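You operate a simulated robot arm through the tools that you are given. There is no shell and no other tool.

You are at the controls of a simulated robot arm. One attempt, no reset.

Task
Put things in order on the platform top. At the end: the steel slot gauge stands where the red scouring pad stood; the blue sleeve stands on top of the brown wooden mallet; the oil swab stands where the steel slot gauge stood; the red scouring pad stands on top of the spacer board; the mould block stands where the oil swab stood; whatever was shut is shut again. Leave all else as you found it, and nothing knocked over.

Only the result counts: the job must be done as asked and must still hold three seconds after the hand-in. Knocking over, shifting, dropping, spilling or breaking anything else fails it.

Robot
A 7-joint arm with a two-finger gripper, fixed in place. Base frame: the origin is on the floor under the middle of its stand, x ahead of it, y to its left, z up; the work surface is at about z = 0.8. Readings come in m, rad, newtons and seconds.
With the tool pointing down near the work surface it reaches from about 0.34 to 0.72 m from the base axis. Its first joint turns from -1.152 to 1.152 rad. Payload 2.45 kg.
The TCP is the grasp point between the finger pads, 0.026 m short of the fingertips. In the tool frame z runs along the fingers and y along their closing line. The gripper opens to 0.096 m; its body begins 0.069 m behind the TCP.
Orientation is that of the tool frame in the base frame, as a unit quaternion [x, y, z, w]. With the fingers straight down and closing along the base's y, the tool's x points along the base's -x, its y along +y and its z along -z.

Tools
- The arm moves only by the tool drive_tool. Its argument "increments" is one flat list of numbers, 7 for each row, row after row: the opening, from 0 (shut) to 1 (fully open), then the shift along the base's x, y, z in m, then the turn, a rotation vector about the base's x, y, z in rad. In form: [fingers, dx, dy, dz, rx, ry, rz, fingers, dx, dy, dz, rx, ry, rz, ...]. A call has 1 to 20 rows; each row is the pose to reach, as a shift and turn from the pose commanded when the call began. Each row takes 0.2 s and may step no farther than 0.05 m and 0.15 rad from the row before; otherwise, or with a gripper value out of range, the whole call is refused. Where a pose cannot be reached the arm comes as near as it can. A force on the tool above 40 N (or 10 N above the force at the start of the call, whichever is more), or a blocked arm, ends the call early, and 0.2 s more pass. The fingers move at their own pace (about 0.05 m/s each) and stop on an object; they squeeze with about 41 N. The grip force told is the motor's: it shows also when the fingers shut on nothing. Time passes only in rows, and 0.2 s behind the last, so rows that repeat a pose let the fingers close. It gives the time, the measured TCP pose, the force on the tool (base axes), the opening and the grip force at its end, in the units of the frame above (readings bear some noise), with the torque about the TCP (base axes, N m) and any sound that the robot's microphone picked up.
- Cameras (640 x 400 px; columns grow to the right, rows downward): "scene" is fixed at [0.1581, -0.3883, 1.4188]; the picture's right is [0.84, -0.54, 0.00], its down [-0.35, -0.53, -0.77] and it looks along [0.42, 0.65, -0.64] (base axes); focal length 308 px, centre (320, 200). "wrist" rides on the gripper at [0.082, 0.003, -0.098] in the tool frame; the picture's right is [-0.04, 1.00, 0.00], its down [-0.73, -0.03, -0.68] and it looks along [-0.68, -0.03, 0.73] (tool axes); focal length 256 px, centre (320, 200). There is no depth. A picture from a camera that has moved, and an enlarged one, comes with that camera's place and axes in the base frame and with its lens.
- grab_frame(camera): a new picture of that camera. No time passes.
- inspect(camera, box): a new picture of the part [left, top, right, bottom] of that camera's present view, enlarged. No time passes.
- close_job(): hands the job in; it is judged then, once.

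Places have to be worked out from the pictures, the camera data and where the tool is seen. Open the gripper and draw the arm clear of the work before you hand the job in, unless the task says otherwise.

The tools are called after ">>>" by a JSON object that holds its "op" and its "data". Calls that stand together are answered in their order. drive_tool: Moves the arm, as the interface text tells. Its arguments: {"type":"object","properties":{"increments":{"type":"array","items":{"type":"number"}}},"required":["increments"]} The other tools are called the same way: grab_frame (camera) takes a picture; inspect (camera, box) takes an enlarged picture of a part of a camera's view; close_job () hands the job in.

At the start:

```text
time: 0.0
ee_pos: [0.3981, 0.1507, 1.1248]
tcp_rot: [0.001, 1.0, 0.0, 0.0]
ft_force: [-0.6, 0.0, 0.1]
ft_torque: [0.0, 0.07, -0.03]
gripper_width: 0.0959
gripper_force: 0.0
```

scene: 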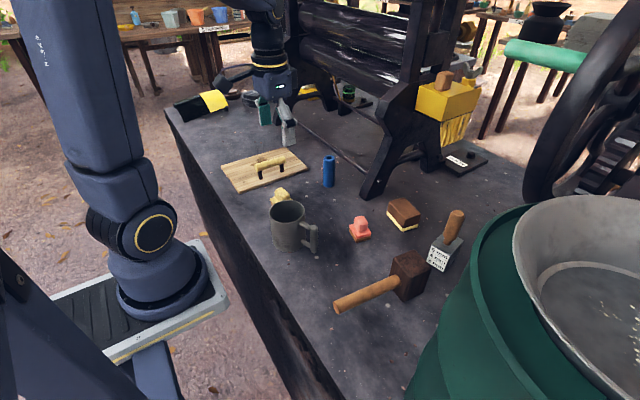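
wrist: 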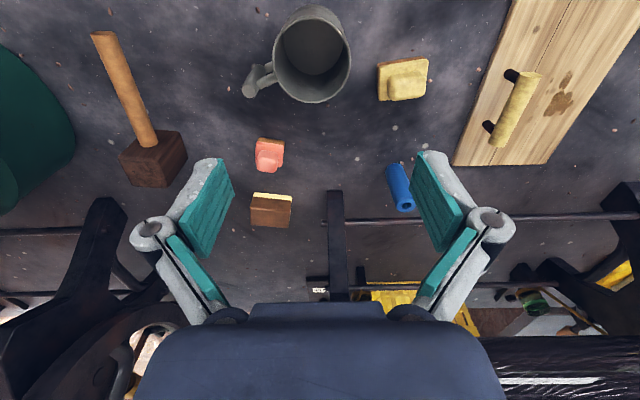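

I start by looking closely at the scene before moving anything.

>>> {"op": "inspect", "data": {"camera": "scene", "box": [200, 130, 360, 230]}}

>>> {"op": "inspect", "data": {"camera": "scene", "box": [320, 180, 480, 320]}}

>>> {"op": "inspect", "data": {"camera": "scene", "box": [160, 60, 380, 170]}}

>>> {"op": "inspect", "data": {"camera": "scene", "box": [400, 60, 520, 200]}}

>>> {"op": "inspect", "data": {"camera": "wrist", "box": [220, 0, 460, 240]}}

>>> {"op": "inspect", "data": {"camera": "wrist", "box": [0, 0, 320, 200]}}

>>> {"op": "inspect", "data": {"camera": "wrist", "box": [440, 0, 640, 400]}}

```text
4.00 times, centred on (280, 180) of scene
camera zoom: at [0.1581, -0.3883, 1.4188], right [0.84, -0.54, 0.0], down [-0.35, -0.53, -0.77], along [0.42, 0.65, -0.64], focal length 1233 px, centre (480, 280)
```

zoom: 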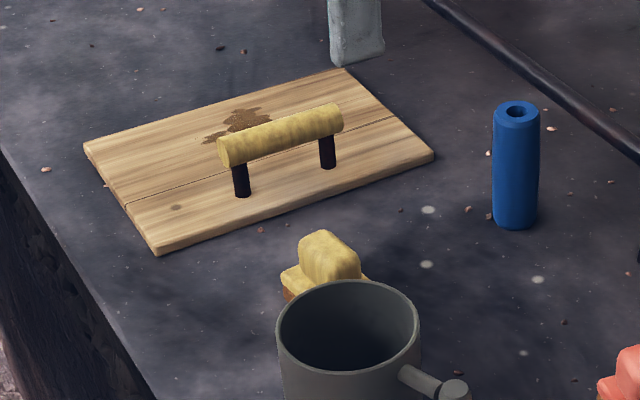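

```text
2.86 times, centred on (400, 250) of scene
camera zoom: at [0.1581, -0.3883, 1.4188], right [0.84, -0.54, 0.0], down [-0.35, -0.53, -0.77], along [0.42, 0.65, -0.64], focal length 881 px, centre (91, 57)
```

zoom: 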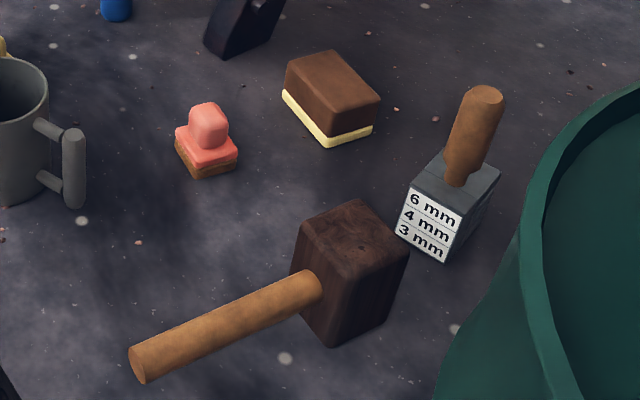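

```text
2.91 times, centred on (270, 115) of scene
camera zoom: at [0.1581, -0.3883, 1.4188], right [0.84, -0.54, 0.0], down [-0.35, -0.53, -0.77], along [0.42, 0.65, -0.64], focal length 897 px, centre (466, 447)
```

zoom: 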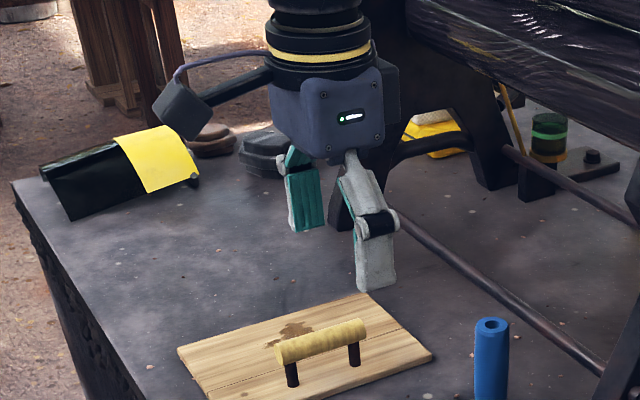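

```text
2.86 times, centred on (460, 130) of scene
camera zoom: at [0.1581, -0.3883, 1.4188], right [0.84, -0.54, 0.0], down [-0.35, -0.53, -0.77], along [0.42, 0.65, -0.64], focal length 881 px, centre (-80, 400)
```

zoom: 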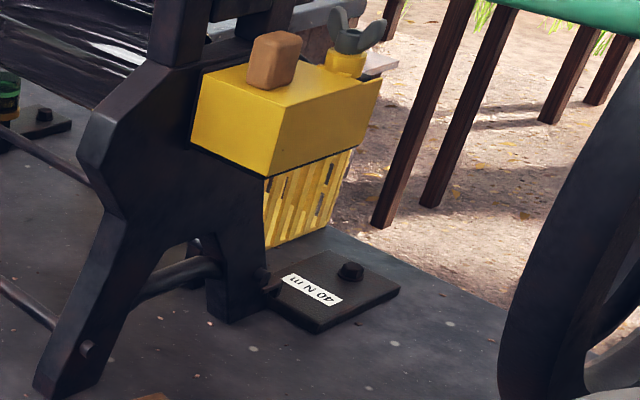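

```text
1.67 times, centred on (340, 120) of wrist
camera zoom: at [0.3162, 0.1523, 1.2224], right [0.04, 1.0, 0.0], down [0.73, -0.03, 0.68], along [0.68, -0.03, -0.73], focal length 427 px, centre (287, 333)
```

zoom: 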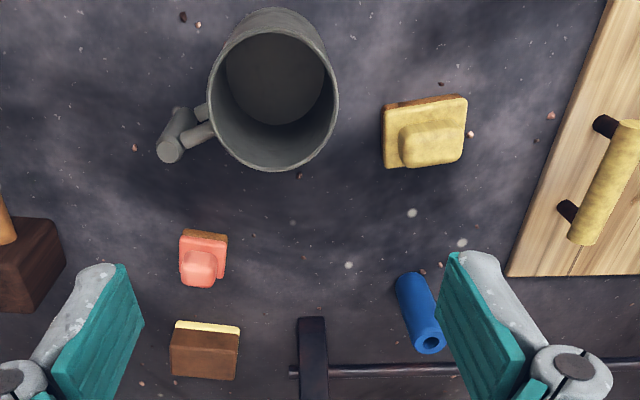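

```text
2.00 times, centred on (160, 100) of wrist
camera zoom: at [0.3162, 0.1523, 1.2224], right [0.04, 1.0, 0.0], down [0.73, -0.03, 0.68], along [0.68, -0.03, -0.73], focal length 512 px, centre (640, 400)
```

zoom: 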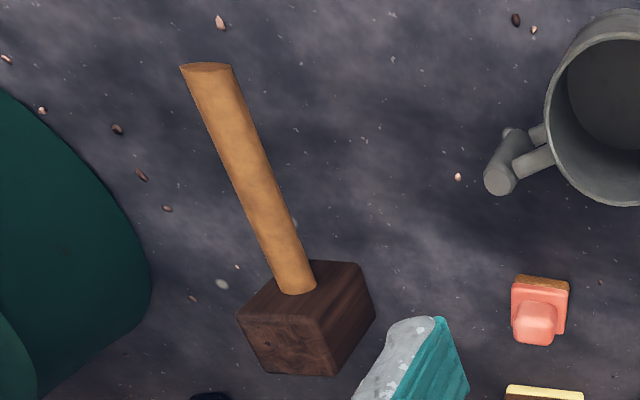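

```text
1.00 times, centred on (540, 200) of wrist (not enlarged: the box is as wide or as high as the picture)
camera zoom: at [0.3162, 0.1523, 1.2224], right [0.04, 1.0, 0.0], down [0.73, -0.03, 0.68], along [0.68, -0.03, -0.73], focal length 256 px, centre (100, 200)
```

zoom: 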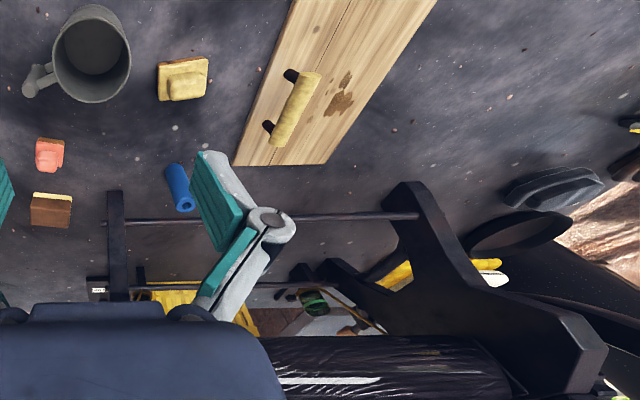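

The steel slot gauge, mallet, blue sleeve, red pad, yellow pad, brown/cream block and a board with a handle are visible. I inspect the unclear items more closely before moving.

>>> {"op": "inspect", "data": {"camera": "scene", "box": [420, 60, 500, 110]}}

>>> {"op": "inspect", "data": {"camera": "scene", "box": [160, 70, 260, 132]}}

>>> {"op": "inspect", "data": {"camera": "scene", "box": [300, 70, 400, 132]}}

>>> {"op": "inspect", "data": {"camera": "scene", "box": [260, 180, 340, 260]}}

>>> {"op": "inspect", "data": {"camera": "scene", "box": [340, 190, 440, 252]}}

>>> {"op": "inspect", "data": {"camera": "scene", "box": [420, 140, 520, 202]}}

>>> {"op": "inspect", "data": {"camera": "scene", "box": [0, 0, 320, 200]}}

```text
8.00 times, centred on (460, 85) of scene
camera zoom: at [0.1581, -0.3883, 1.4188], right [0.84, -0.54, 0.0], down [-0.35, -0.53, -0.77], along [0.42, 0.65, -0.64], focal length 2466 px, centre (-800, 1120)
```

zoom: 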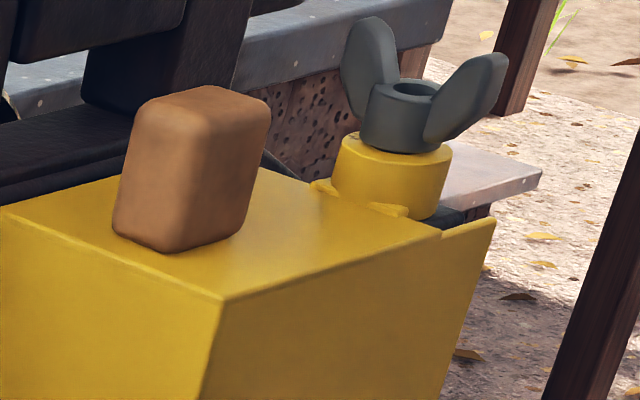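

```text
6.40 times, centred on (210, 101) of scene
camera zoom: at [0.1581, -0.3883, 1.4188], right [0.84, -0.54, 0.0], down [-0.35, -0.53, -0.77], along [0.42, 0.65, -0.64], focal length 1973 px, centre (1024, 834)
```

zoom: 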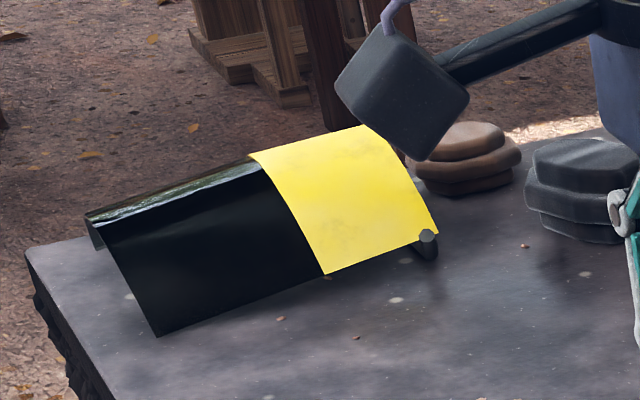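

```text
6.40 times, centred on (350, 101) of scene
camera zoom: at [0.1581, -0.3883, 1.4188], right [0.84, -0.54, 0.0], down [-0.35, -0.53, -0.77], along [0.42, 0.65, -0.64], focal length 1973 px, centre (128, 834)
```

zoom: 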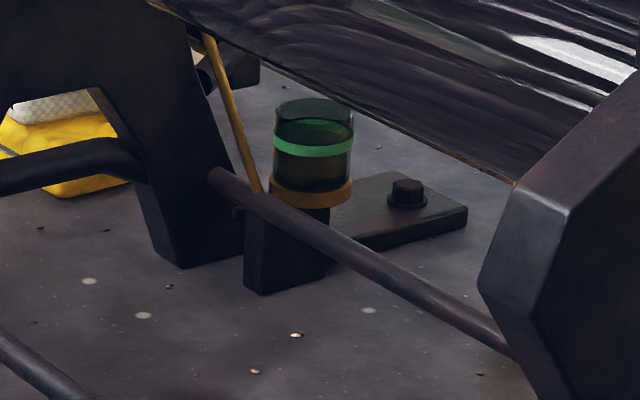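

```text
5.00 times, centred on (300, 220) of scene
camera zoom: at [0.1581, -0.3883, 1.4188], right [0.84, -0.54, 0.0], down [-0.35, -0.53, -0.77], along [0.42, 0.65, -0.64], focal length 1542 px, centre (420, 100)
```

zoom: 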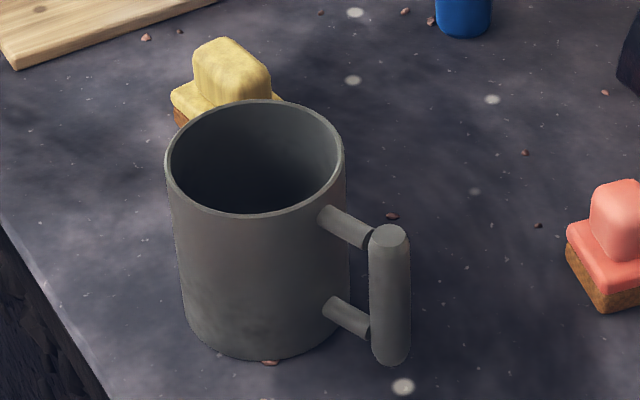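

```text
6.40 times, centred on (390, 221) of scene
camera zoom: at [0.1581, -0.3883, 1.4188], right [0.84, -0.54, 0.0], down [-0.35, -0.53, -0.77], along [0.42, 0.65, -0.64], focal length 1973 px, centre (-128, 66)
```

zoom: 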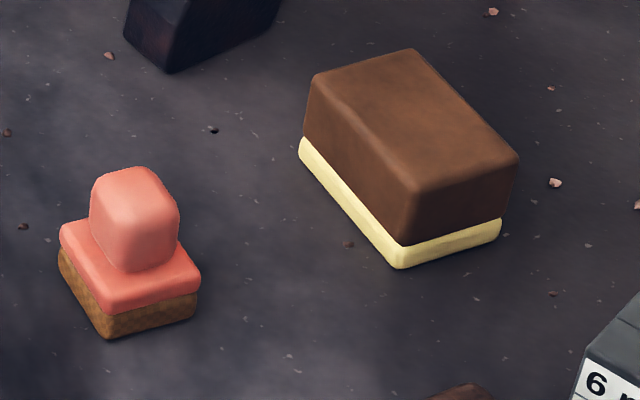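

```text
6.40 times, centred on (470, 171) of scene
camera zoom: at [0.1581, -0.3883, 1.4188], right [0.84, -0.54, 0.0], down [-0.35, -0.53, -0.77], along [0.42, 0.65, -0.64], focal length 1973 px, centre (-640, 386)
```

zoom: 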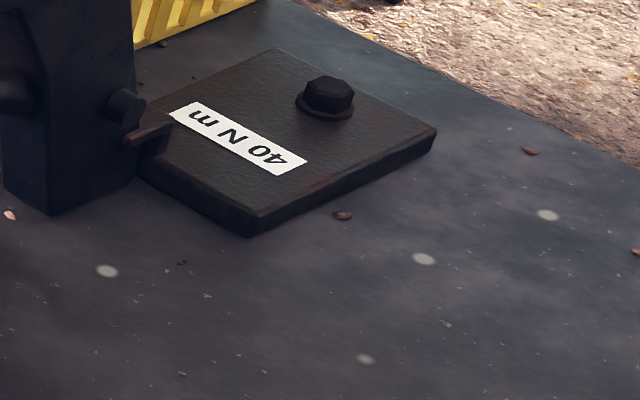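

```text
2.00 times, centred on (160, 100) of scene
camera zoom: at [0.1581, -0.3883, 1.4188], right [0.84, -0.54, 0.0], down [-0.35, -0.53, -0.77], along [0.42, 0.65, -0.64], focal length 617 px, centre (640, 400)
```

zoom: 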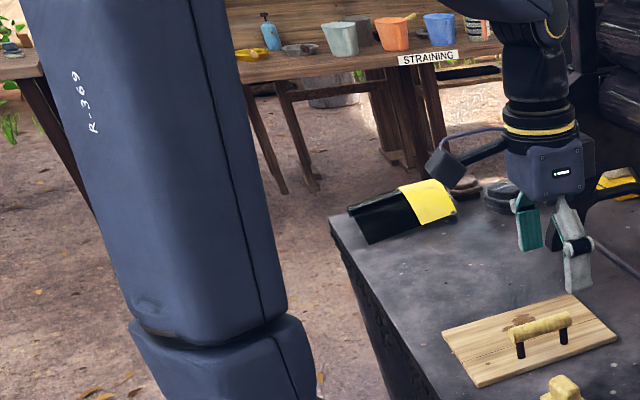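

The wooden board with a handle at about (0.49, 0.48) may be a lid, and the mould block and spacer board are not obvious yet. I move the arm left at height to look around with the wrist camera.

>>> {"op": "drive_tool", "data": {"increments": [1, 0, 0.05, 0, 0, 0, 0.1, 1, 0, 0.1, 0, 0, 0, 0.2, 1, 0, 0.15, 0, 0, 0, 0.3, 1, 0, 0.2, 0, 0, 0, 0.4, 1, 0, 0.2, 0, 0, 0, 0.5]}}

>>> {"op": "grab_frame", "data": {"camera": "wrist"}}

>>> {"op": "grab_frame", "data": {"camera": "scene"}}

```text
time: 1.2
ee_pos: [0.3975, 0.3499, 1.1255]
tcp_rot: [-0.248, 0.969, -0.001, 0.0]
ft_force: [-0.3, 0.3, 0.7]
ft_torque: [-0.04, -0.01, 0.03]
gripper_width: 0.0959
gripper_force: 0.1
```

```text
taken
camera wrist: at [0.324, 0.3134, 1.2224], right [-0.44, 0.9, 0.0], down [0.66, 0.33, 0.68], along [0.61, 0.3, -0.73], focal length 256 px, centre (320, 200)
```

wrist: 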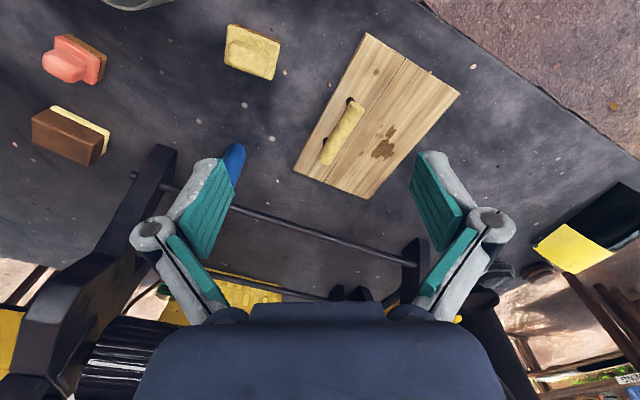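

```text
taken
```

scene: 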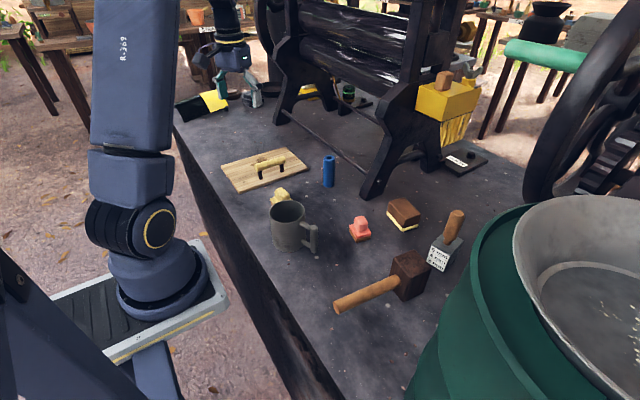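

No new items on the left so far. I swing right to look at the area by the mallet, the slot gauge and the drum.

>>> {"op": "drive_tool", "data": {"increments": [1, 0, -0.05, 0, 0, 0, -0.1, 1, 0, -0.1, 0, 0, 0, -0.2, 1, 0, -0.15, 0, 0, 0, -0.3, 1, 0, -0.2, 0, 0, 0, -0.4, 1, 0, -0.25, 0, 0, 0, -0.5, 1, 0, -0.3, 0, 0, 0, -0.6, 1, 0, -0.35, 0, 0, 0, -0.7, 1, 0, -0.4, 0, 0, 0, -0.8, 1, 0, -0.45, 0, 0, 0, -0.85, 1, 0, -0.48, 0, 0, 0, -0.9]}}

>>> {"op": "grab_frame", "data": {"camera": "wrist"}}

>>> {"op": "grab_frame", "data": {"camera": "scene"}}

```text
time: 3.4
ee_pos: [0.3988, -0.1281, 1.1239]
tcp_rot: [0.199, 0.98, 0.0, 0.001]
ft_force: [-0.2, 0.2, -1.0]
ft_torque: [-0.01, -0.02, -0.02]
gripper_width: 0.096
gripper_force: 0.0
```

```text
taken
camera wrist: at [0.325, -0.0934, 1.2232], right [0.43, 0.9, 0.0], down [0.66, -0.31, 0.68], along [0.61, -0.29, -0.73], focal length 256 px, centre (320, 200)
```

wrist: 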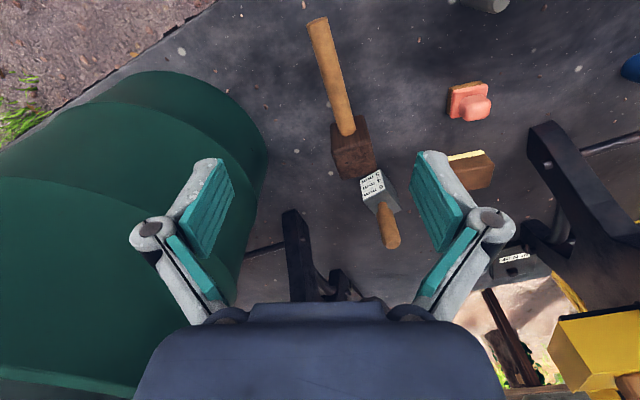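

```text
taken
```

scene: 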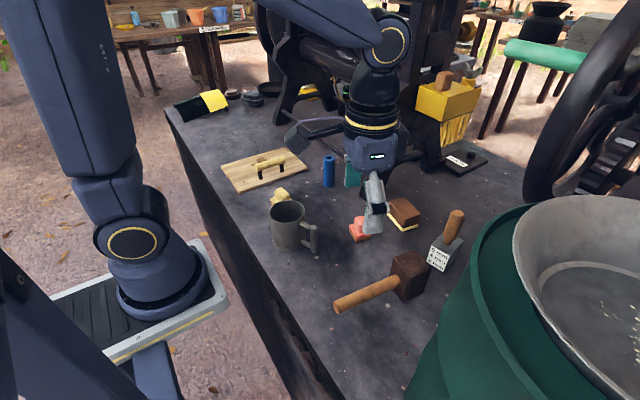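

>>> {"op": "inspect", "data": {"camera": "wrist", "box": [290, 60, 530, 270]}}

>>> {"op": "inspect", "data": {"camera": "scene", "box": [270, 150, 350, 200]}}

```text
1.90 times, centred on (410, 165) of wrist
camera zoom: at [0.325, -0.0934, 1.2232], right [0.43, 0.9, 0.0], down [0.66, -0.31, 0.68], along [0.61, -0.29, -0.73], focal length 488 px, centre (149, 267)
```

zoom: 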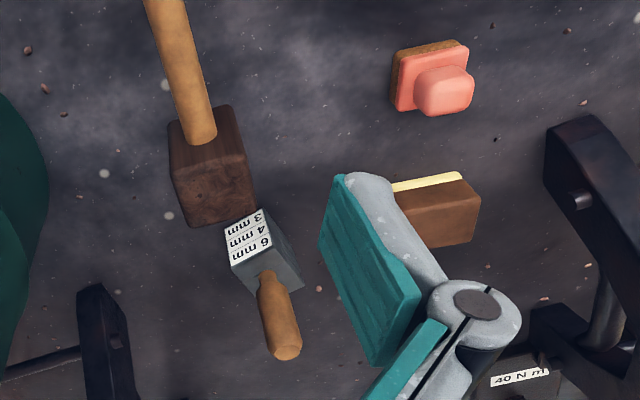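

```text
8.00 times, centred on (310, 175) of scene
camera zoom: at [0.1581, -0.3883, 1.4188], right [0.84, -0.54, 0.0], down [-0.35, -0.53, -0.77], along [0.42, 0.65, -0.64], focal length 2466 px, centre (400, 400)
```

zoom: 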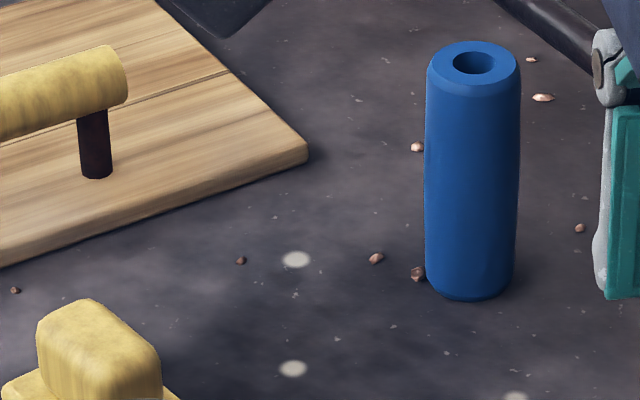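

I see no further items on the right. I go back left to look closely at the board with the handle, to judge whether it is a lid.

>>> {"op": "drive_tool", "data": {"increments": [1, 0.01, 0.05, 0, 0, 0, 0.14, 1, 0.02, 0.1, 0, 0, 0, 0.28, 1, 0.03, 0.15, 0, 0, 0, 0.42, 1, 0.04, 0.2, 0, 0, 0, 0.56, 1, 0.05, 0.25, 0, 0, 0, 0.7, 1, 0.06, 0.3, 0, 0, 0, 0.84, 1, 0.07, 0.35, 0, 0, 0, 0.98, 1, 0.08, 0.4, -0.02, 0, 0, 1.12, 1, 0.08, 0.44, -0.06, 0, 0, 1.26, 1, 0.08, 0.46, -0.1, 0, 0, 1.4, 1, 0.08, 0.46, -0.12, 0, 0, 1.5]}}

>>> {"op": "grab_frame", "data": {"camera": "wrist"}}

>>> {"op": "grab_frame", "data": {"camera": "scene"}}

```text
refused: row 1 steps farther than a row can; nothing moved
```

```text
taken
camera wrist: at [0.325, -0.0934, 1.2232], right [0.43, 0.9, 0.0], down [0.66, -0.31, 0.68], along [0.61, -0.29, -0.73], focal length 256 px, centre (320, 200)
```

wrist: 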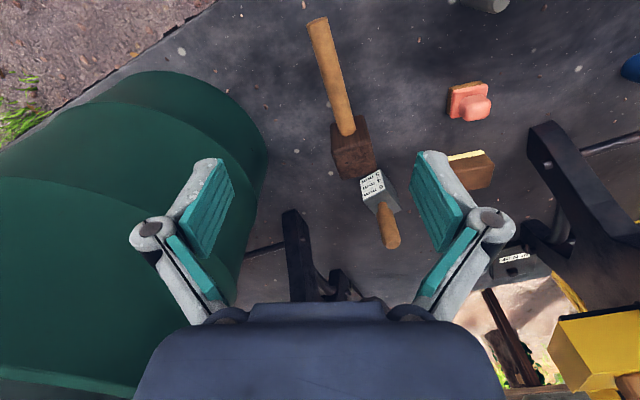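

```text
taken
```

scene: 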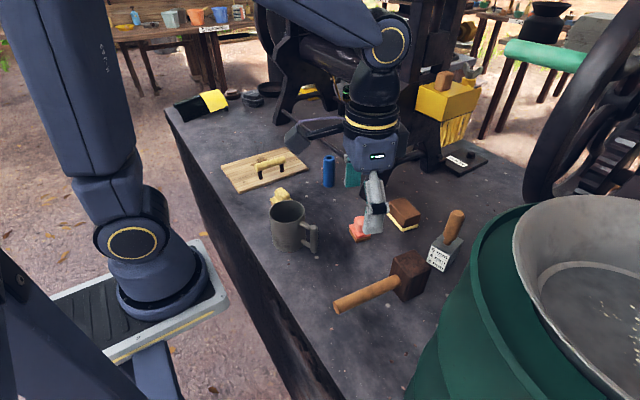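

The step norm was just above the limit; I resend with smaller steps.

>>> {"op": "drive_tool", "data": {"increments": [1, 0.01, 0.045, 0, 0, 0, 0.13, 1, 0.02, 0.09, 0, 0, 0, 0.26, 1, 0.03, 0.135, 0, 0, 0, 0.39, 1, 0.04, 0.18, 0, 0, 0, 0.52, 1, 0.05, 0.225, 0, 0, 0, 0.65, 1, 0.06, 0.27, 0, 0, 0, 0.78, 1, 0.07, 0.315, 0, 0, 0, 0.91, 1, 0.08, 0.36, 0, 0, 0, 1.04, 1, 0.08, 0.4, -0.02, 0, 0, 1.17, 1, 0.08, 0.43, -0.05, 0, 0, 1.3, 1, 0.08, 0.45, -0.09, 0, 0, 1.43, 1, 0.08, 0.46, -0.12, 0, 0, 1.57, 1, 0.08, 0.46, -0.12, 0, 0, 1.7, 1, 0.08, 0.46, -0.12, 0, 0, 1.83, 1, 0.08, 0.46, -0.12, 0, 0, 1.9]}}

>>> {"op": "grab_frame", "data": {"camera": "wrist"}}

>>> {"op": "grab_frame", "data": {"camera": "scene"}}

```text
time: 6.6
ee_pos: [0.4759, 0.33, 1.0041]
tcp_rot: [-0.682, 0.731, 0.0, 0.0]
ft_force: [-1.3, 0.0, 0.2]
ft_torque: [-0.01, 0.02, 0.0]
gripper_width: 0.0959
gripper_force: 0.1
```

```text
taken
camera wrist: at [0.4675, 0.2476, 1.1027], right [-0.99, 0.11, 0.0], down [0.08, 0.73, 0.68], along [0.07, 0.68, -0.73], focal length 256 px, centre (320, 200)
```

wrist: 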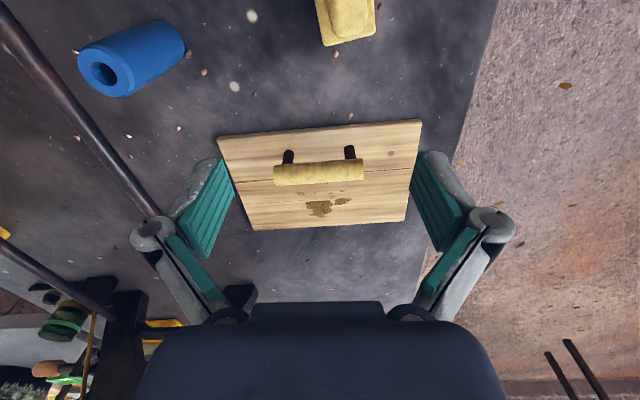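

```text
taken
```

scene: 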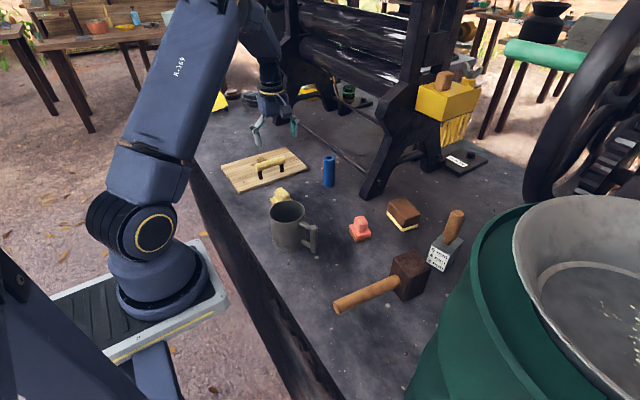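

>>> {"op": "inspect", "data": {"camera": "wrist", "box": [200, 90, 440, 240]}}

>>> {"op": "inspect", "data": {"camera": "wrist", "box": [60, 0, 400, 110]}}

```text
2.67 times, centred on (320, 165) of wrist
camera zoom: at [0.4675, 0.2476, 1.1027], right [-0.99, 0.11, 0.0], down [0.08, 0.73, 0.68], along [0.07, 0.68, -0.73], focal length 683 px, centre (320, 293)
```

zoom: 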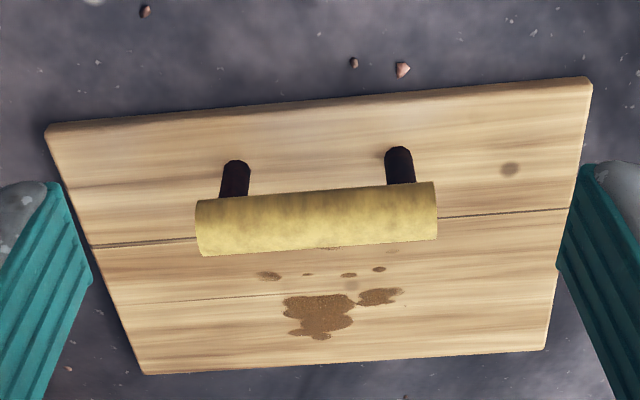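

```text
1.88 times, centred on (230, 55) of wrist
camera zoom: at [0.4675, 0.2476, 1.1027], right [-0.99, 0.11, 0.0], down [0.08, 0.73, 0.68], along [0.07, 0.68, -0.73], focal length 482 px, centre (489, 473)
```

zoom: 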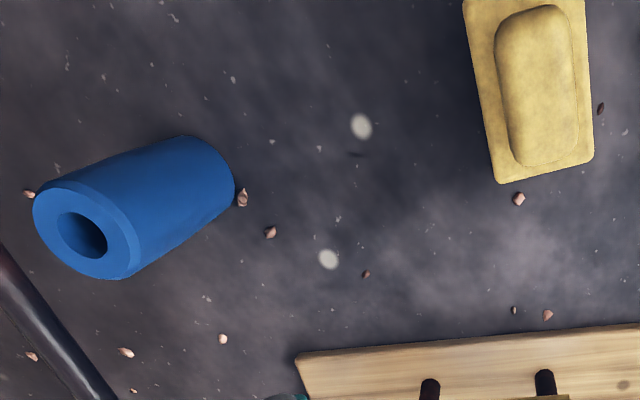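

The board spans about x 0.36–0.62, y 0.40–0.58, with its handle off-centre at y≈0.435, z≈0.854 — that looks like a lid (possibly hinged at the far side). I turn back to yaw 0 and hover over the handle.

>>> {"op": "drive_tool", "data": {"increments": [1, 0, 0.01, 0, 0, 0, -0.14, 1, 0, 0.02, 0, 0, 0, -0.28, 1, 0, 0.04, 0, 0, 0, -0.42, 1, 0, 0.06, 0, 0, 0, -0.56, 1, 0, 0.08, 0, 0, 0, -0.7, 1, 0.012, 0.104, 0, 0, 0, -0.84, 1, 0.012, 0.104, 0, 0, 0, -0.98, 1, 0.012, 0.104, 0, 0, 0, -1.12, 1, 0.012, 0.104, 0, 0, 0, -1.26, 1, 0.012, 0.104, 0, 0, 0, -1.4, 1, 0.012, 0.104, -0.01, 0, 0, -1.5]}}

>>> {"op": "grab_frame", "data": {"camera": "wrist"}}

>>> {"op": "grab_frame", "data": {"camera": "scene"}}

```text
time: 9.0
ee_pos: [0.4912, 0.434, 0.9934]
tcp_rot: [0.003, 1.0, 0.0, 0.0]
ft_force: [-0.4, 1.3, 0.3]
ft_torque: [-0.01, 0.02, -0.02]
gripper_width: 0.0961
gripper_force: 0.0
```

```text
taken
camera wrist: at [0.4089, 0.4373, 1.0915], right [0.04, 1.0, 0.0], down [0.73, -0.03, 0.68], along [0.68, -0.03, -0.73], focal length 256 px, centre (320, 200)
```

wrist: 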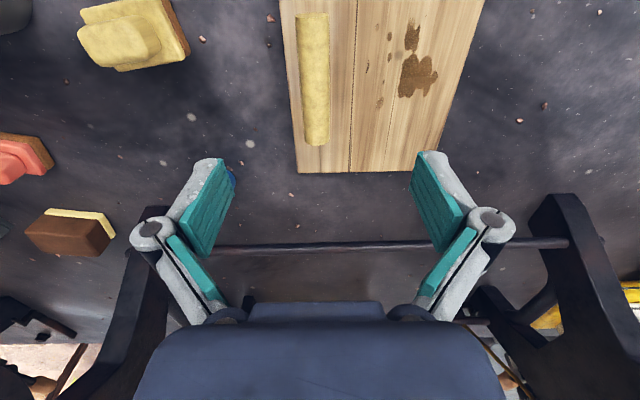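

```text
taken
```

scene: 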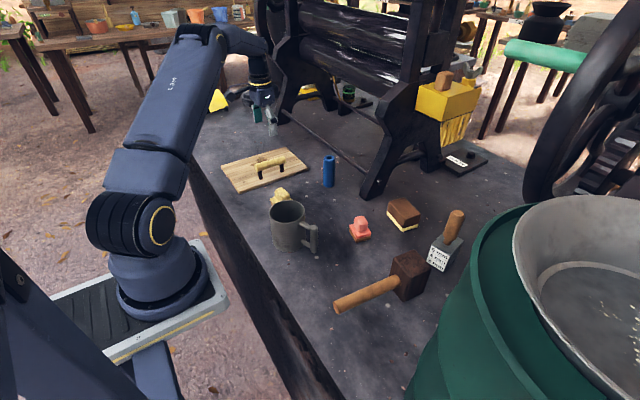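

>>> {"op": "inspect", "data": {"camera": "wrist", "box": [260, 0, 420, 180]}}

>>> {"op": "inspect", "data": {"camera": "scene", "box": [240, 90, 320, 200]}}

```text
2.22 times, centred on (340, 90) of wrist
camera zoom: at [0.4089, 0.4373, 1.0915], right [0.04, 1.0, 0.0], down [0.73, -0.03, 0.68], along [0.68, -0.03, -0.73], focal length 569 px, centre (276, 444)
```

zoom: 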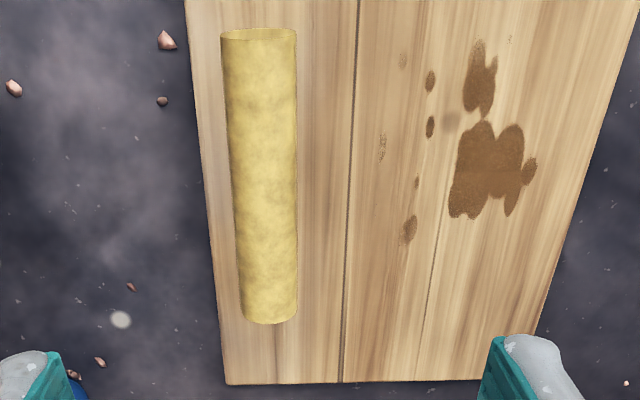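

```text
3.64 times, centred on (280, 145) of scene
camera zoom: at [0.1581, -0.3883, 1.4188], right [0.84, -0.54, 0.0], down [-0.35, -0.53, -0.77], along [0.42, 0.65, -0.64], focal length 1121 px, centre (466, 400)
```

zoom: 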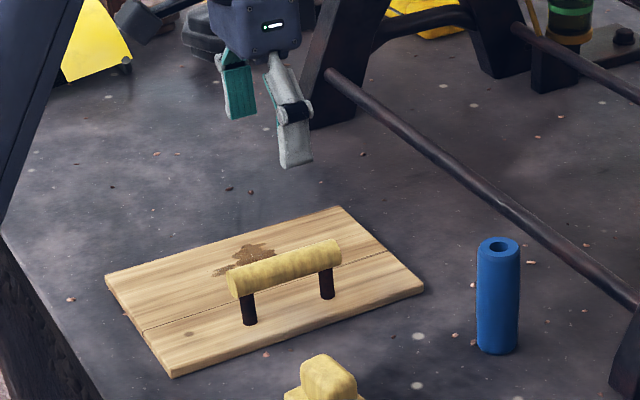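

The handle axis is at y≈0.429, z≈0.854, diameter ≈0.026, centred at x≈0.492. I descend over it, close the fingers, and see how the force reads before a small lift.

>>> {"op": "drive_tool", "data": {"increments": [1, 0, -0.005, -0.03, 0, 0, 0, 1, 0, -0.005, -0.06, 0, 0, 0, 1, 0, -0.005, -0.09, 0, 0, 0, 1, 0, -0.005, -0.115, 0, 0, 0, 1, 0, -0.005, -0.13, 0, 0, 0, 1, 0, -0.005, -0.139, 0, 0, 0, 0.3, 0, -0.005, -0.139, 0, 0, 0, 0.3, 0, -0.005, -0.139, 0, 0, 0, 0.3, 0, -0.005, -0.139, 0, 0, 0, 0.3, 0, -0.005, -0.139, 0, 0, 0]}}

>>> {"op": "grab_frame", "data": {"camera": "wrist"}}

>>> {"op": "inspect", "data": {"camera": "scene", "box": [220, 90, 340, 200]}}

```text
time: 11.2
ee_pos: [0.4891, 0.4284, 0.8563]
tcp_rot: [0.0, 1.0, 0.0, 0.0]
ft_force: [-0.4, 0.2, 0.2]
ft_torque: [0.0, -0.02, -0.02]
gripper_width: 0.0288
gripper_force: 0.1
```

```text
taken
camera wrist: at [0.4076, 0.4314, 0.9535], right [0.04, 1.0, 0.0], down [0.73, -0.03, 0.68], along [0.68, -0.03, -0.73], focal length 256 px, centre (320, 200)
```

wrist: 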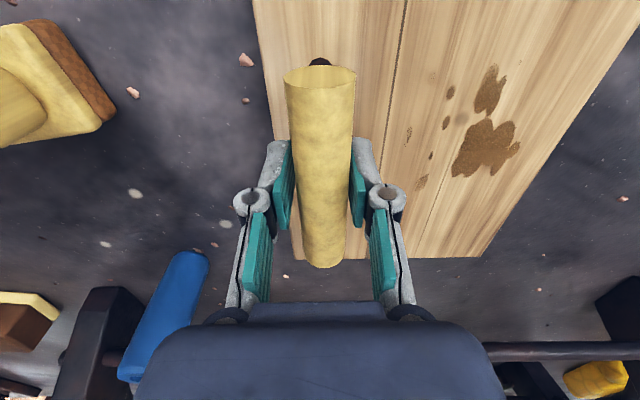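

```text
3.64 times, centred on (280, 145) of scene
camera zoom: at [0.1581, -0.3883, 1.4188], right [0.84, -0.54, 0.0], down [-0.35, -0.53, -0.77], along [0.42, 0.65, -0.64], focal length 1121 px, centre (466, 400)
```

zoom: 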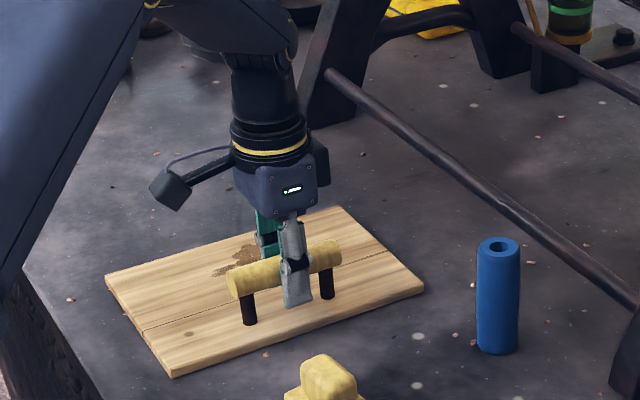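

The handle sits centred between the pads. I close fully onto it, then lift about 1 cm and check.

>>> {"op": "drive_tool", "data": {"increments": [0, 0, 0, 0, 0, 0, 0, 0, 0, 0, 0, 0, 0, 0, 0, 0, 0, 0, 0, 0, 0, 0, 0, 0, 0.005, 0, 0, 0, 0, 0, 0, 0.012, 0, 0, 0, 0, 0, 0, 0.012, 0, 0, 0]}}

>>> {"op": "grab_frame", "data": {"camera": "wrist"}}

>>> {"op": "inspect", "data": {"camera": "scene", "box": [220, 90, 340, 200]}}

```text
time: 12.6
ee_pos: [0.4895, 0.4284, 0.8679]
tcp_rot: [0.0, 1.0, 0.0, 0.0]
ft_force: [-0.8, 0.5, -3.7]
ft_torque: [-0.12, -0.01, -0.02]
gripper_width: 0.0242
gripper_force: 41.1
```

```text
taken
camera wrist: at [0.4081, 0.4314, 0.9655], right [0.04, 1.0, 0.0], down [0.73, -0.03, 0.68], along [0.68, -0.03, -0.73], focal length 256 px, centre (320, 200)
```

wrist: 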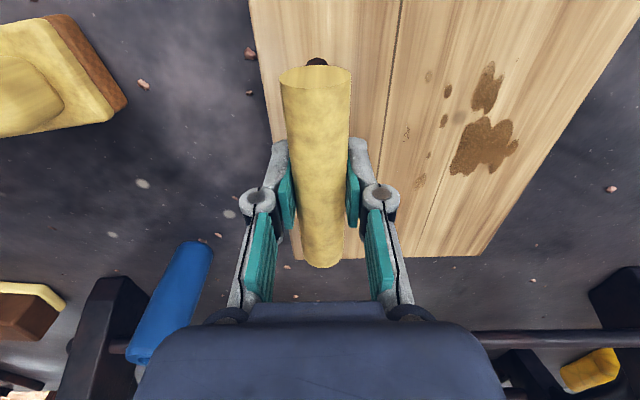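

```text
3.64 times, centred on (280, 145) of scene
camera zoom: at [0.1581, -0.3883, 1.4188], right [0.84, -0.54, 0.0], down [-0.35, -0.53, -0.77], along [0.42, 0.65, -0.64], focal length 1121 px, centre (466, 400)
```

zoom: 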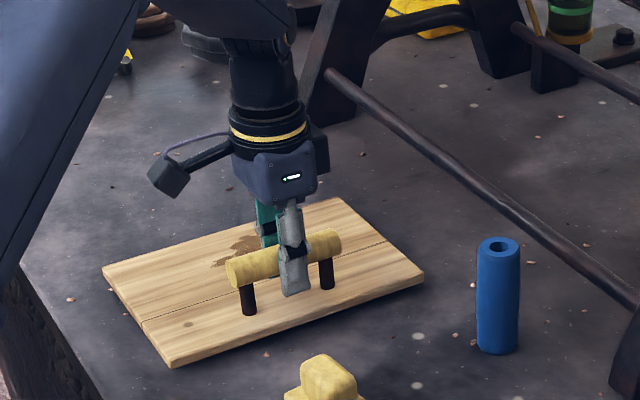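

The board lifts freely and level (about 3.7 N). I lift it higher to see whether there is a well underneath.

>>> {"op": "drive_tool", "data": {"increments": [0, 0, 0, 0.03, 0, 0, 0, 0, 0, 0, 0.06, 0, 0, 0, 0, 0, 0, 0.09, 0, 0, 0, 0, 0, 0, 0.12, 0, 0, 0, 0, 0, 0, 0.14, 0, 0, 0]}}

>>> {"op": "grab_frame", "data": {"camera": "wrist"}}

>>> {"op": "inspect", "data": {"camera": "scene", "box": [200, 70, 360, 210]}}

```text
time: 13.8
ee_pos: [0.4928, 0.4283, 1.0088]
tcp_rot: [0.0, 1.0, -0.001, 0.0]
ft_force: [0.1, -1.8, -2.3]
ft_torque: [-0.16, 0.0, -0.03]
gripper_width: 0.0238
gripper_force: 41.1
```

```text
taken
camera wrist: at [0.4108, 0.4308, 1.1068], right [0.04, 1.0, 0.0], down [0.73, -0.03, 0.68], along [0.68, -0.03, -0.73], focal length 256 px, centre (320, 200)
```

wrist: 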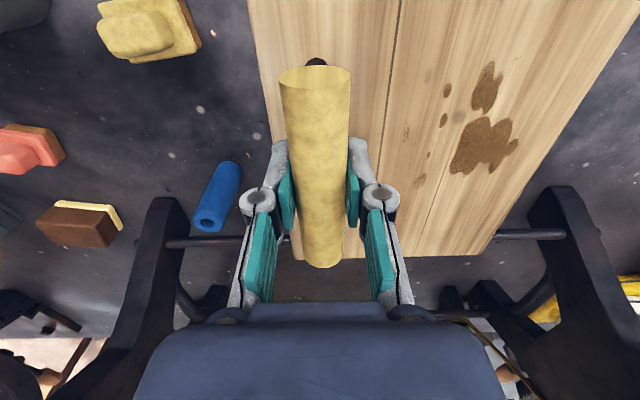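

```text
2.86 times, centred on (280, 140) of scene
camera zoom: at [0.1581, -0.3883, 1.4188], right [0.84, -0.54, 0.0], down [-0.35, -0.53, -0.77], along [0.42, 0.65, -0.64], focal length 881 px, centre (434, 371)
```

zoom: 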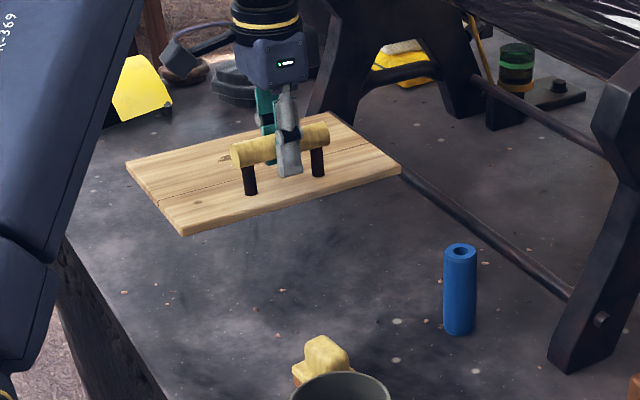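

Nothing but bare platform is under the board, so it is not a lid — it must be the loose spacer board. I lower it back exactly where it was.

>>> {"op": "drive_tool", "data": {"increments": [0, 0, 0, -0.03, 0, 0, 0, 0, 0, 0, -0.06, 0, 0, 0, 0, 0, 0, -0.09, 0, 0, 0, 0, 0, 0, -0.12, 0, 0, 0, 0, 0, 0, -0.14, 0, 0, 0, 0, 0, 0, -0.147, 0, 0, 0, 0, 0, 0, -0.151, 0, 0, 0, 0, 0, 0, -0.152, 0, 0, 0]}}

>>> {"op": "inspect", "data": {"camera": "scene", "box": [220, 90, 340, 200]}}

```text
time: 15.6
ee_pos: [0.4909, 0.4285, 0.8567]
tcp_rot: [0.0, 1.0, 0.001, 0.0]
ft_force: [-1.0, -1.5, 3.6]
ft_torque: [0.08, 0.19, 0.15]
gripper_width: 0.0241
gripper_force: 41.4
```

```text
3.64 times, centred on (280, 145) of scene
camera zoom: at [0.158, -0.3884, 1.4188], right [0.84, -0.54, 0.0], down [-0.35, -0.53, -0.77], along [0.42, 0.65, -0.64], focal length 1121 px, centre (466, 400)
```

zoom: 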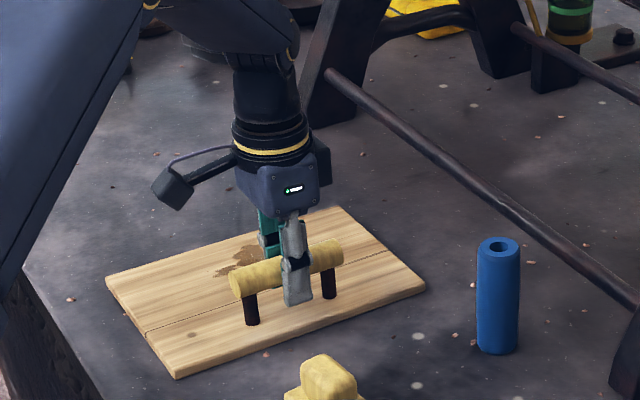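

The board is back but reads about 2 mm too far in x compared with where I picked it up; I correct that with a tiny lift and shift before release.

>>> {"op": "drive_tool", "data": {"increments": [0, 0, 0, 0.006, 0, 0, 0, 0, -0.002, 0, 0.006, 0, 0, 0, 0, -0.002, 0, 0.006, 0, 0, 0, 0, -0.002, 0, 0.002, 0, 0, 0, 0, -0.002, 0, 0.0005, 0, 0, 0]}}

>>> {"op": "inspect", "data": {"camera": "scene", "box": [220, 90, 340, 200]}}

```text
time: 16.8
ee_pos: [0.4878, 0.429, 0.8565]
tcp_rot: [0.0, 1.0, -0.001, 0.0]
ft_force: [-0.4, -0.1, -2.3]
ft_torque: [-0.08, -0.12, 0.02]
gripper_width: 0.0237
gripper_force: 40.9
```

```text
3.64 times, centred on (280, 145) of scene
camera zoom: at [0.1581, -0.3883, 1.4188], right [0.84, -0.54, 0.0], down [-0.35, -0.53, -0.77], along [0.42, 0.65, -0.64], focal length 1121 px, centre (466, 400)
```

zoom: 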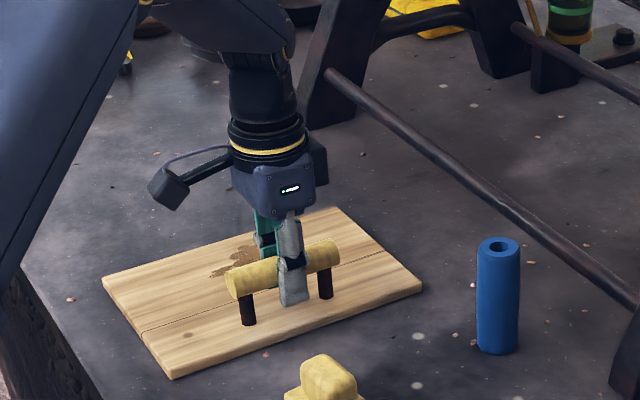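

Slightly overshot by ~1 mm; I nudge +1 mm in x, lower to contact and release.

>>> {"op": "drive_tool", "data": {"increments": [0, 0, 0, 0.004, 0, 0, 0, 0, 0.0013, 0, 0.004, 0, 0, 0, 0, 0.0013, 0, 0.002, 0, 0, 0, 0, 0.0013, 0, 0, 0, 0, 0, 0, 0.0013, 0, -0.0008, 0, 0, 0]}}

>>> {"op": "inspect", "data": {"camera": "scene", "box": [220, 90, 340, 200]}}

```text
time: 18.0
ee_pos: [0.4899, 0.4279, 0.8559]
tcp_rot: [0.001, 1.0, 0.001, 0.001]
ft_force: [1.6, -0.2, 0.7]
ft_torque: [0.31, 0.15, -0.1]
gripper_width: 0.024
gripper_force: 41.4
```

```text
3.64 times, centred on (280, 145) of scene
camera zoom: at [0.1581, -0.3884, 1.4188], right [0.84, -0.54, 0.0], down [-0.35, -0.53, -0.77], along [0.42, 0.65, -0.64], focal length 1121 px, centre (466, 400)
```

zoom: 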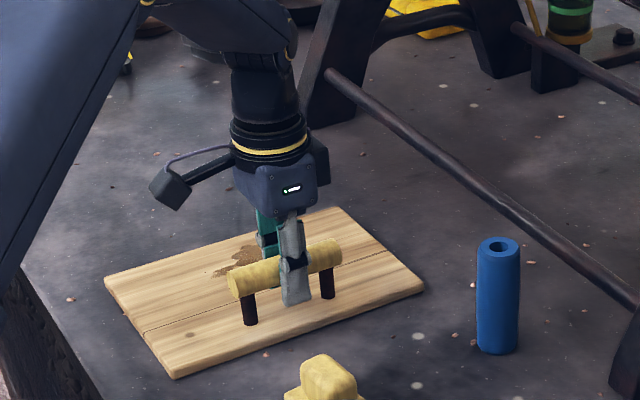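

The board matches its original outline now. I open the fingers and rise clear.

>>> {"op": "drive_tool", "data": {"increments": [0.5, 0, 0, 0, 0, 0, 0, 0.5, 0, 0, 0, 0, 0, 0, 0.5, 0, 0, 0.03, 0, 0, 0, 0.5, 0, 0, 0.07, 0, 0, 0, 0.8, 0, 0, 0.11, 0, 0, 0, 1, 0, 0, 0.15, 0, 0, 0]}}

>>> {"op": "grab_frame", "data": {"camera": "wrist"}}

>>> {"op": "inspect", "data": {"camera": "scene", "box": [220, 90, 340, 200]}}

```text
time: 19.4
ee_pos: [0.4916, 0.4289, 1.0049]
tcp_rot: [0.001, 1.0, 0.0, 0.0]
ft_force: [0.3, 0.3, 0.2]
ft_torque: [0.03, 0.01, -0.02]
gripper_width: 0.095
gripper_force: 0.0
```

```text
taken
camera wrist: at [0.4095, 0.4314, 1.1015], right [0.04, 1.0, 0.0], down [0.73, -0.03, 0.68], along [0.68, -0.03, -0.73], focal length 256 px, centre (320, 200)
```

wrist: 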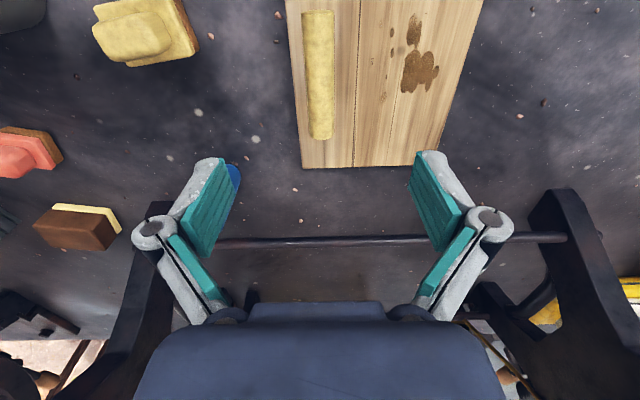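

```text
3.64 times, centred on (280, 145) of scene
camera zoom: at [0.1581, -0.3883, 1.4188], right [0.84, -0.54, 0.0], down [-0.35, -0.53, -0.77], along [0.42, 0.65, -0.64], focal length 1121 px, centre (466, 400)
```

zoom: 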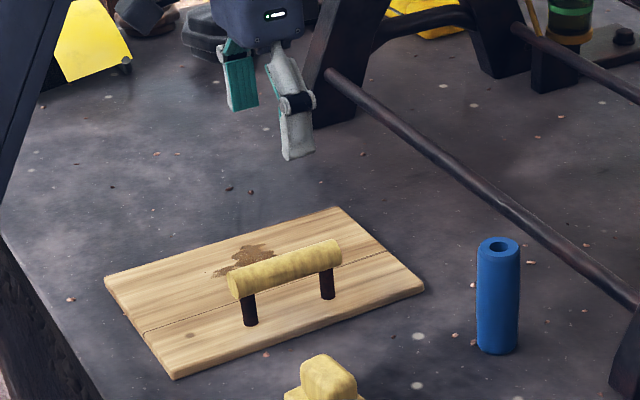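

The board is back to its original outline. Now I move closer to the yellow knobbed piece to identify it (oil swab versus mould block).

>>> {"op": "drive_tool", "data": {"increments": [1, -0.03, -0.035, -0.01, 0, 0, 0, 1, -0.06, -0.07, -0.02, 0, 0, 0, 1, -0.09, -0.105, -0.03, 0, 0, 0, 1, -0.11, -0.14, -0.04, 0, 0, 0, 1, -0.11, -0.15, -0.05, 0, 0, 0]}}

>>> {"op": "grab_frame", "data": {"camera": "wrist"}}

```text
time: 20.6
ee_pos: [0.3807, 0.2806, 0.9564]
tcp_rot: [0.001, 1.0, 0.0, -0.001]
ft_force: [-0.5, 0.2, 0.3]
ft_torque: [-0.02, 0.01, 0.01]
gripper_width: 0.0961
gripper_force: 0.1
```

```text
taken
camera wrist: at [0.2995, 0.2837, 1.0528], right [0.04, 1.0, 0.0], down [0.73, -0.03, 0.68], along [0.68, -0.03, -0.73], focal length 256 px, centre (320, 200)
```

wrist: 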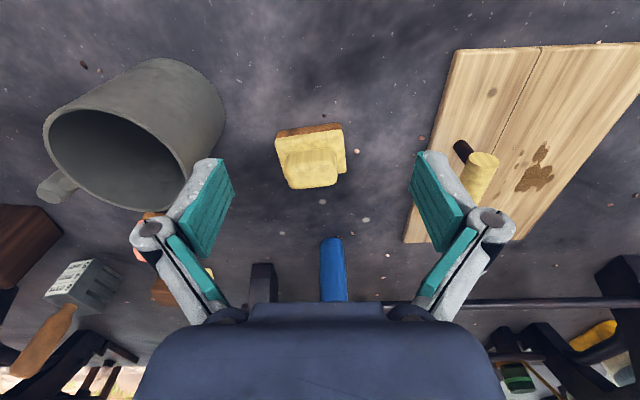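

>>> {"op": "inspect", "data": {"camera": "wrist", "box": [260, 110, 360, 200]}}

>>> {"op": "inspect", "data": {"camera": "wrist", "box": [0, 40, 240, 340]}}

```text
4.44 times, centred on (310, 155) of wrist
camera zoom: at [0.2995, 0.2837, 1.0528], right [0.04, 1.0, 0.0], down [0.73, -0.03, 0.68], along [0.68, -0.03, -0.73], focal length 1138 px, centre (364, 400)
```

zoom: 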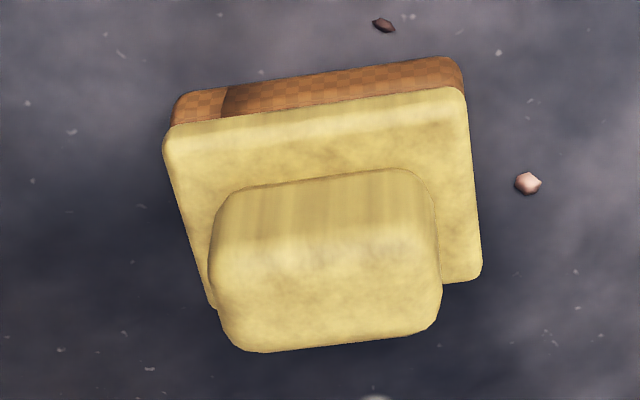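

```text
1.33 times, centred on (120, 190) of wrist
camera zoom: at [0.2995, 0.2837, 1.0528], right [0.04, 1.0, 0.0], down [0.73, -0.03, 0.68], along [0.68, -0.03, -0.73], focal length 341 px, centre (587, 213)
```

zoom: 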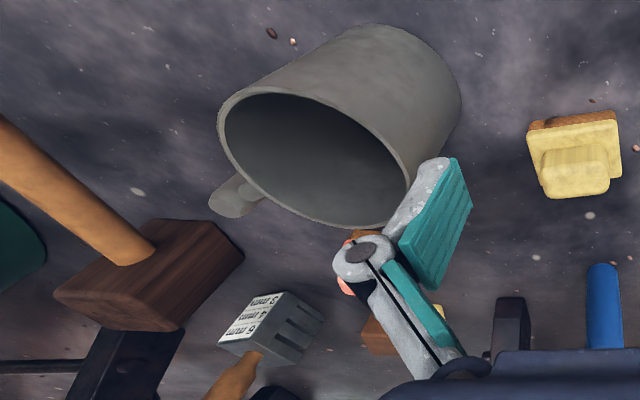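

The yellow piece has a checked brown sole under a yellow body with a grip. I now look closely at the red pad and the brown/cream block for comparison.

>>> {"op": "drive_tool", "data": {"increments": [1, 0.02, -0.03, 0.03, 0, 0, 0, 1, 0.05, -0.06, 0.05, 0, 0, 0, 1, 0.08, -0.095, 0.05, 0, 0, 0, 1, 0.11, -0.13, 0.05, 0, 0, 0, 1, 0.14, -0.165, 0.05, 0, 0, 0, 1, 0.16, -0.2, 0.05, 0, 0, 0, 1, 0.18, -0.23, 0.03, 0, 0, 0, 1, 0.2, -0.25, 0.0, 0, 0, 0]}}

>>> {"op": "grab_frame", "data": {"camera": "wrist"}}

>>> {"op": "grab_frame", "data": {"camera": "scene"}}

```text
time: 22.4
ee_pos: [0.5834, 0.0291, 0.9534]
tcp_rot: [0.0, 1.0, 0.0, 0.0]
ft_force: [-0.2, 0.5, -0.5]
ft_torque: [0.01, -0.02, 0.03]
gripper_width: 0.0958
gripper_force: 0.1
```

```text
taken
camera wrist: at [0.501, 0.0313, 1.0508], right [0.04, 1.0, 0.0], down [0.73, -0.03, 0.68], along [0.68, -0.03, -0.73], focal length 256 px, centre (320, 200)
```

wrist: 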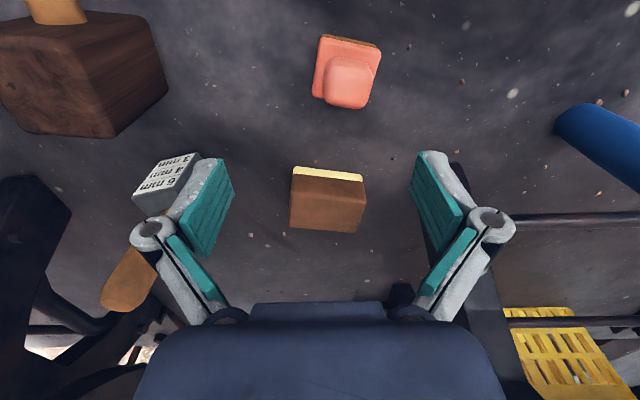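

```text
taken
```

scene: 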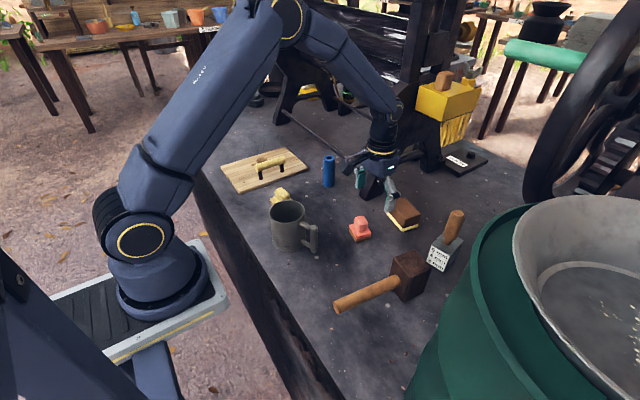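

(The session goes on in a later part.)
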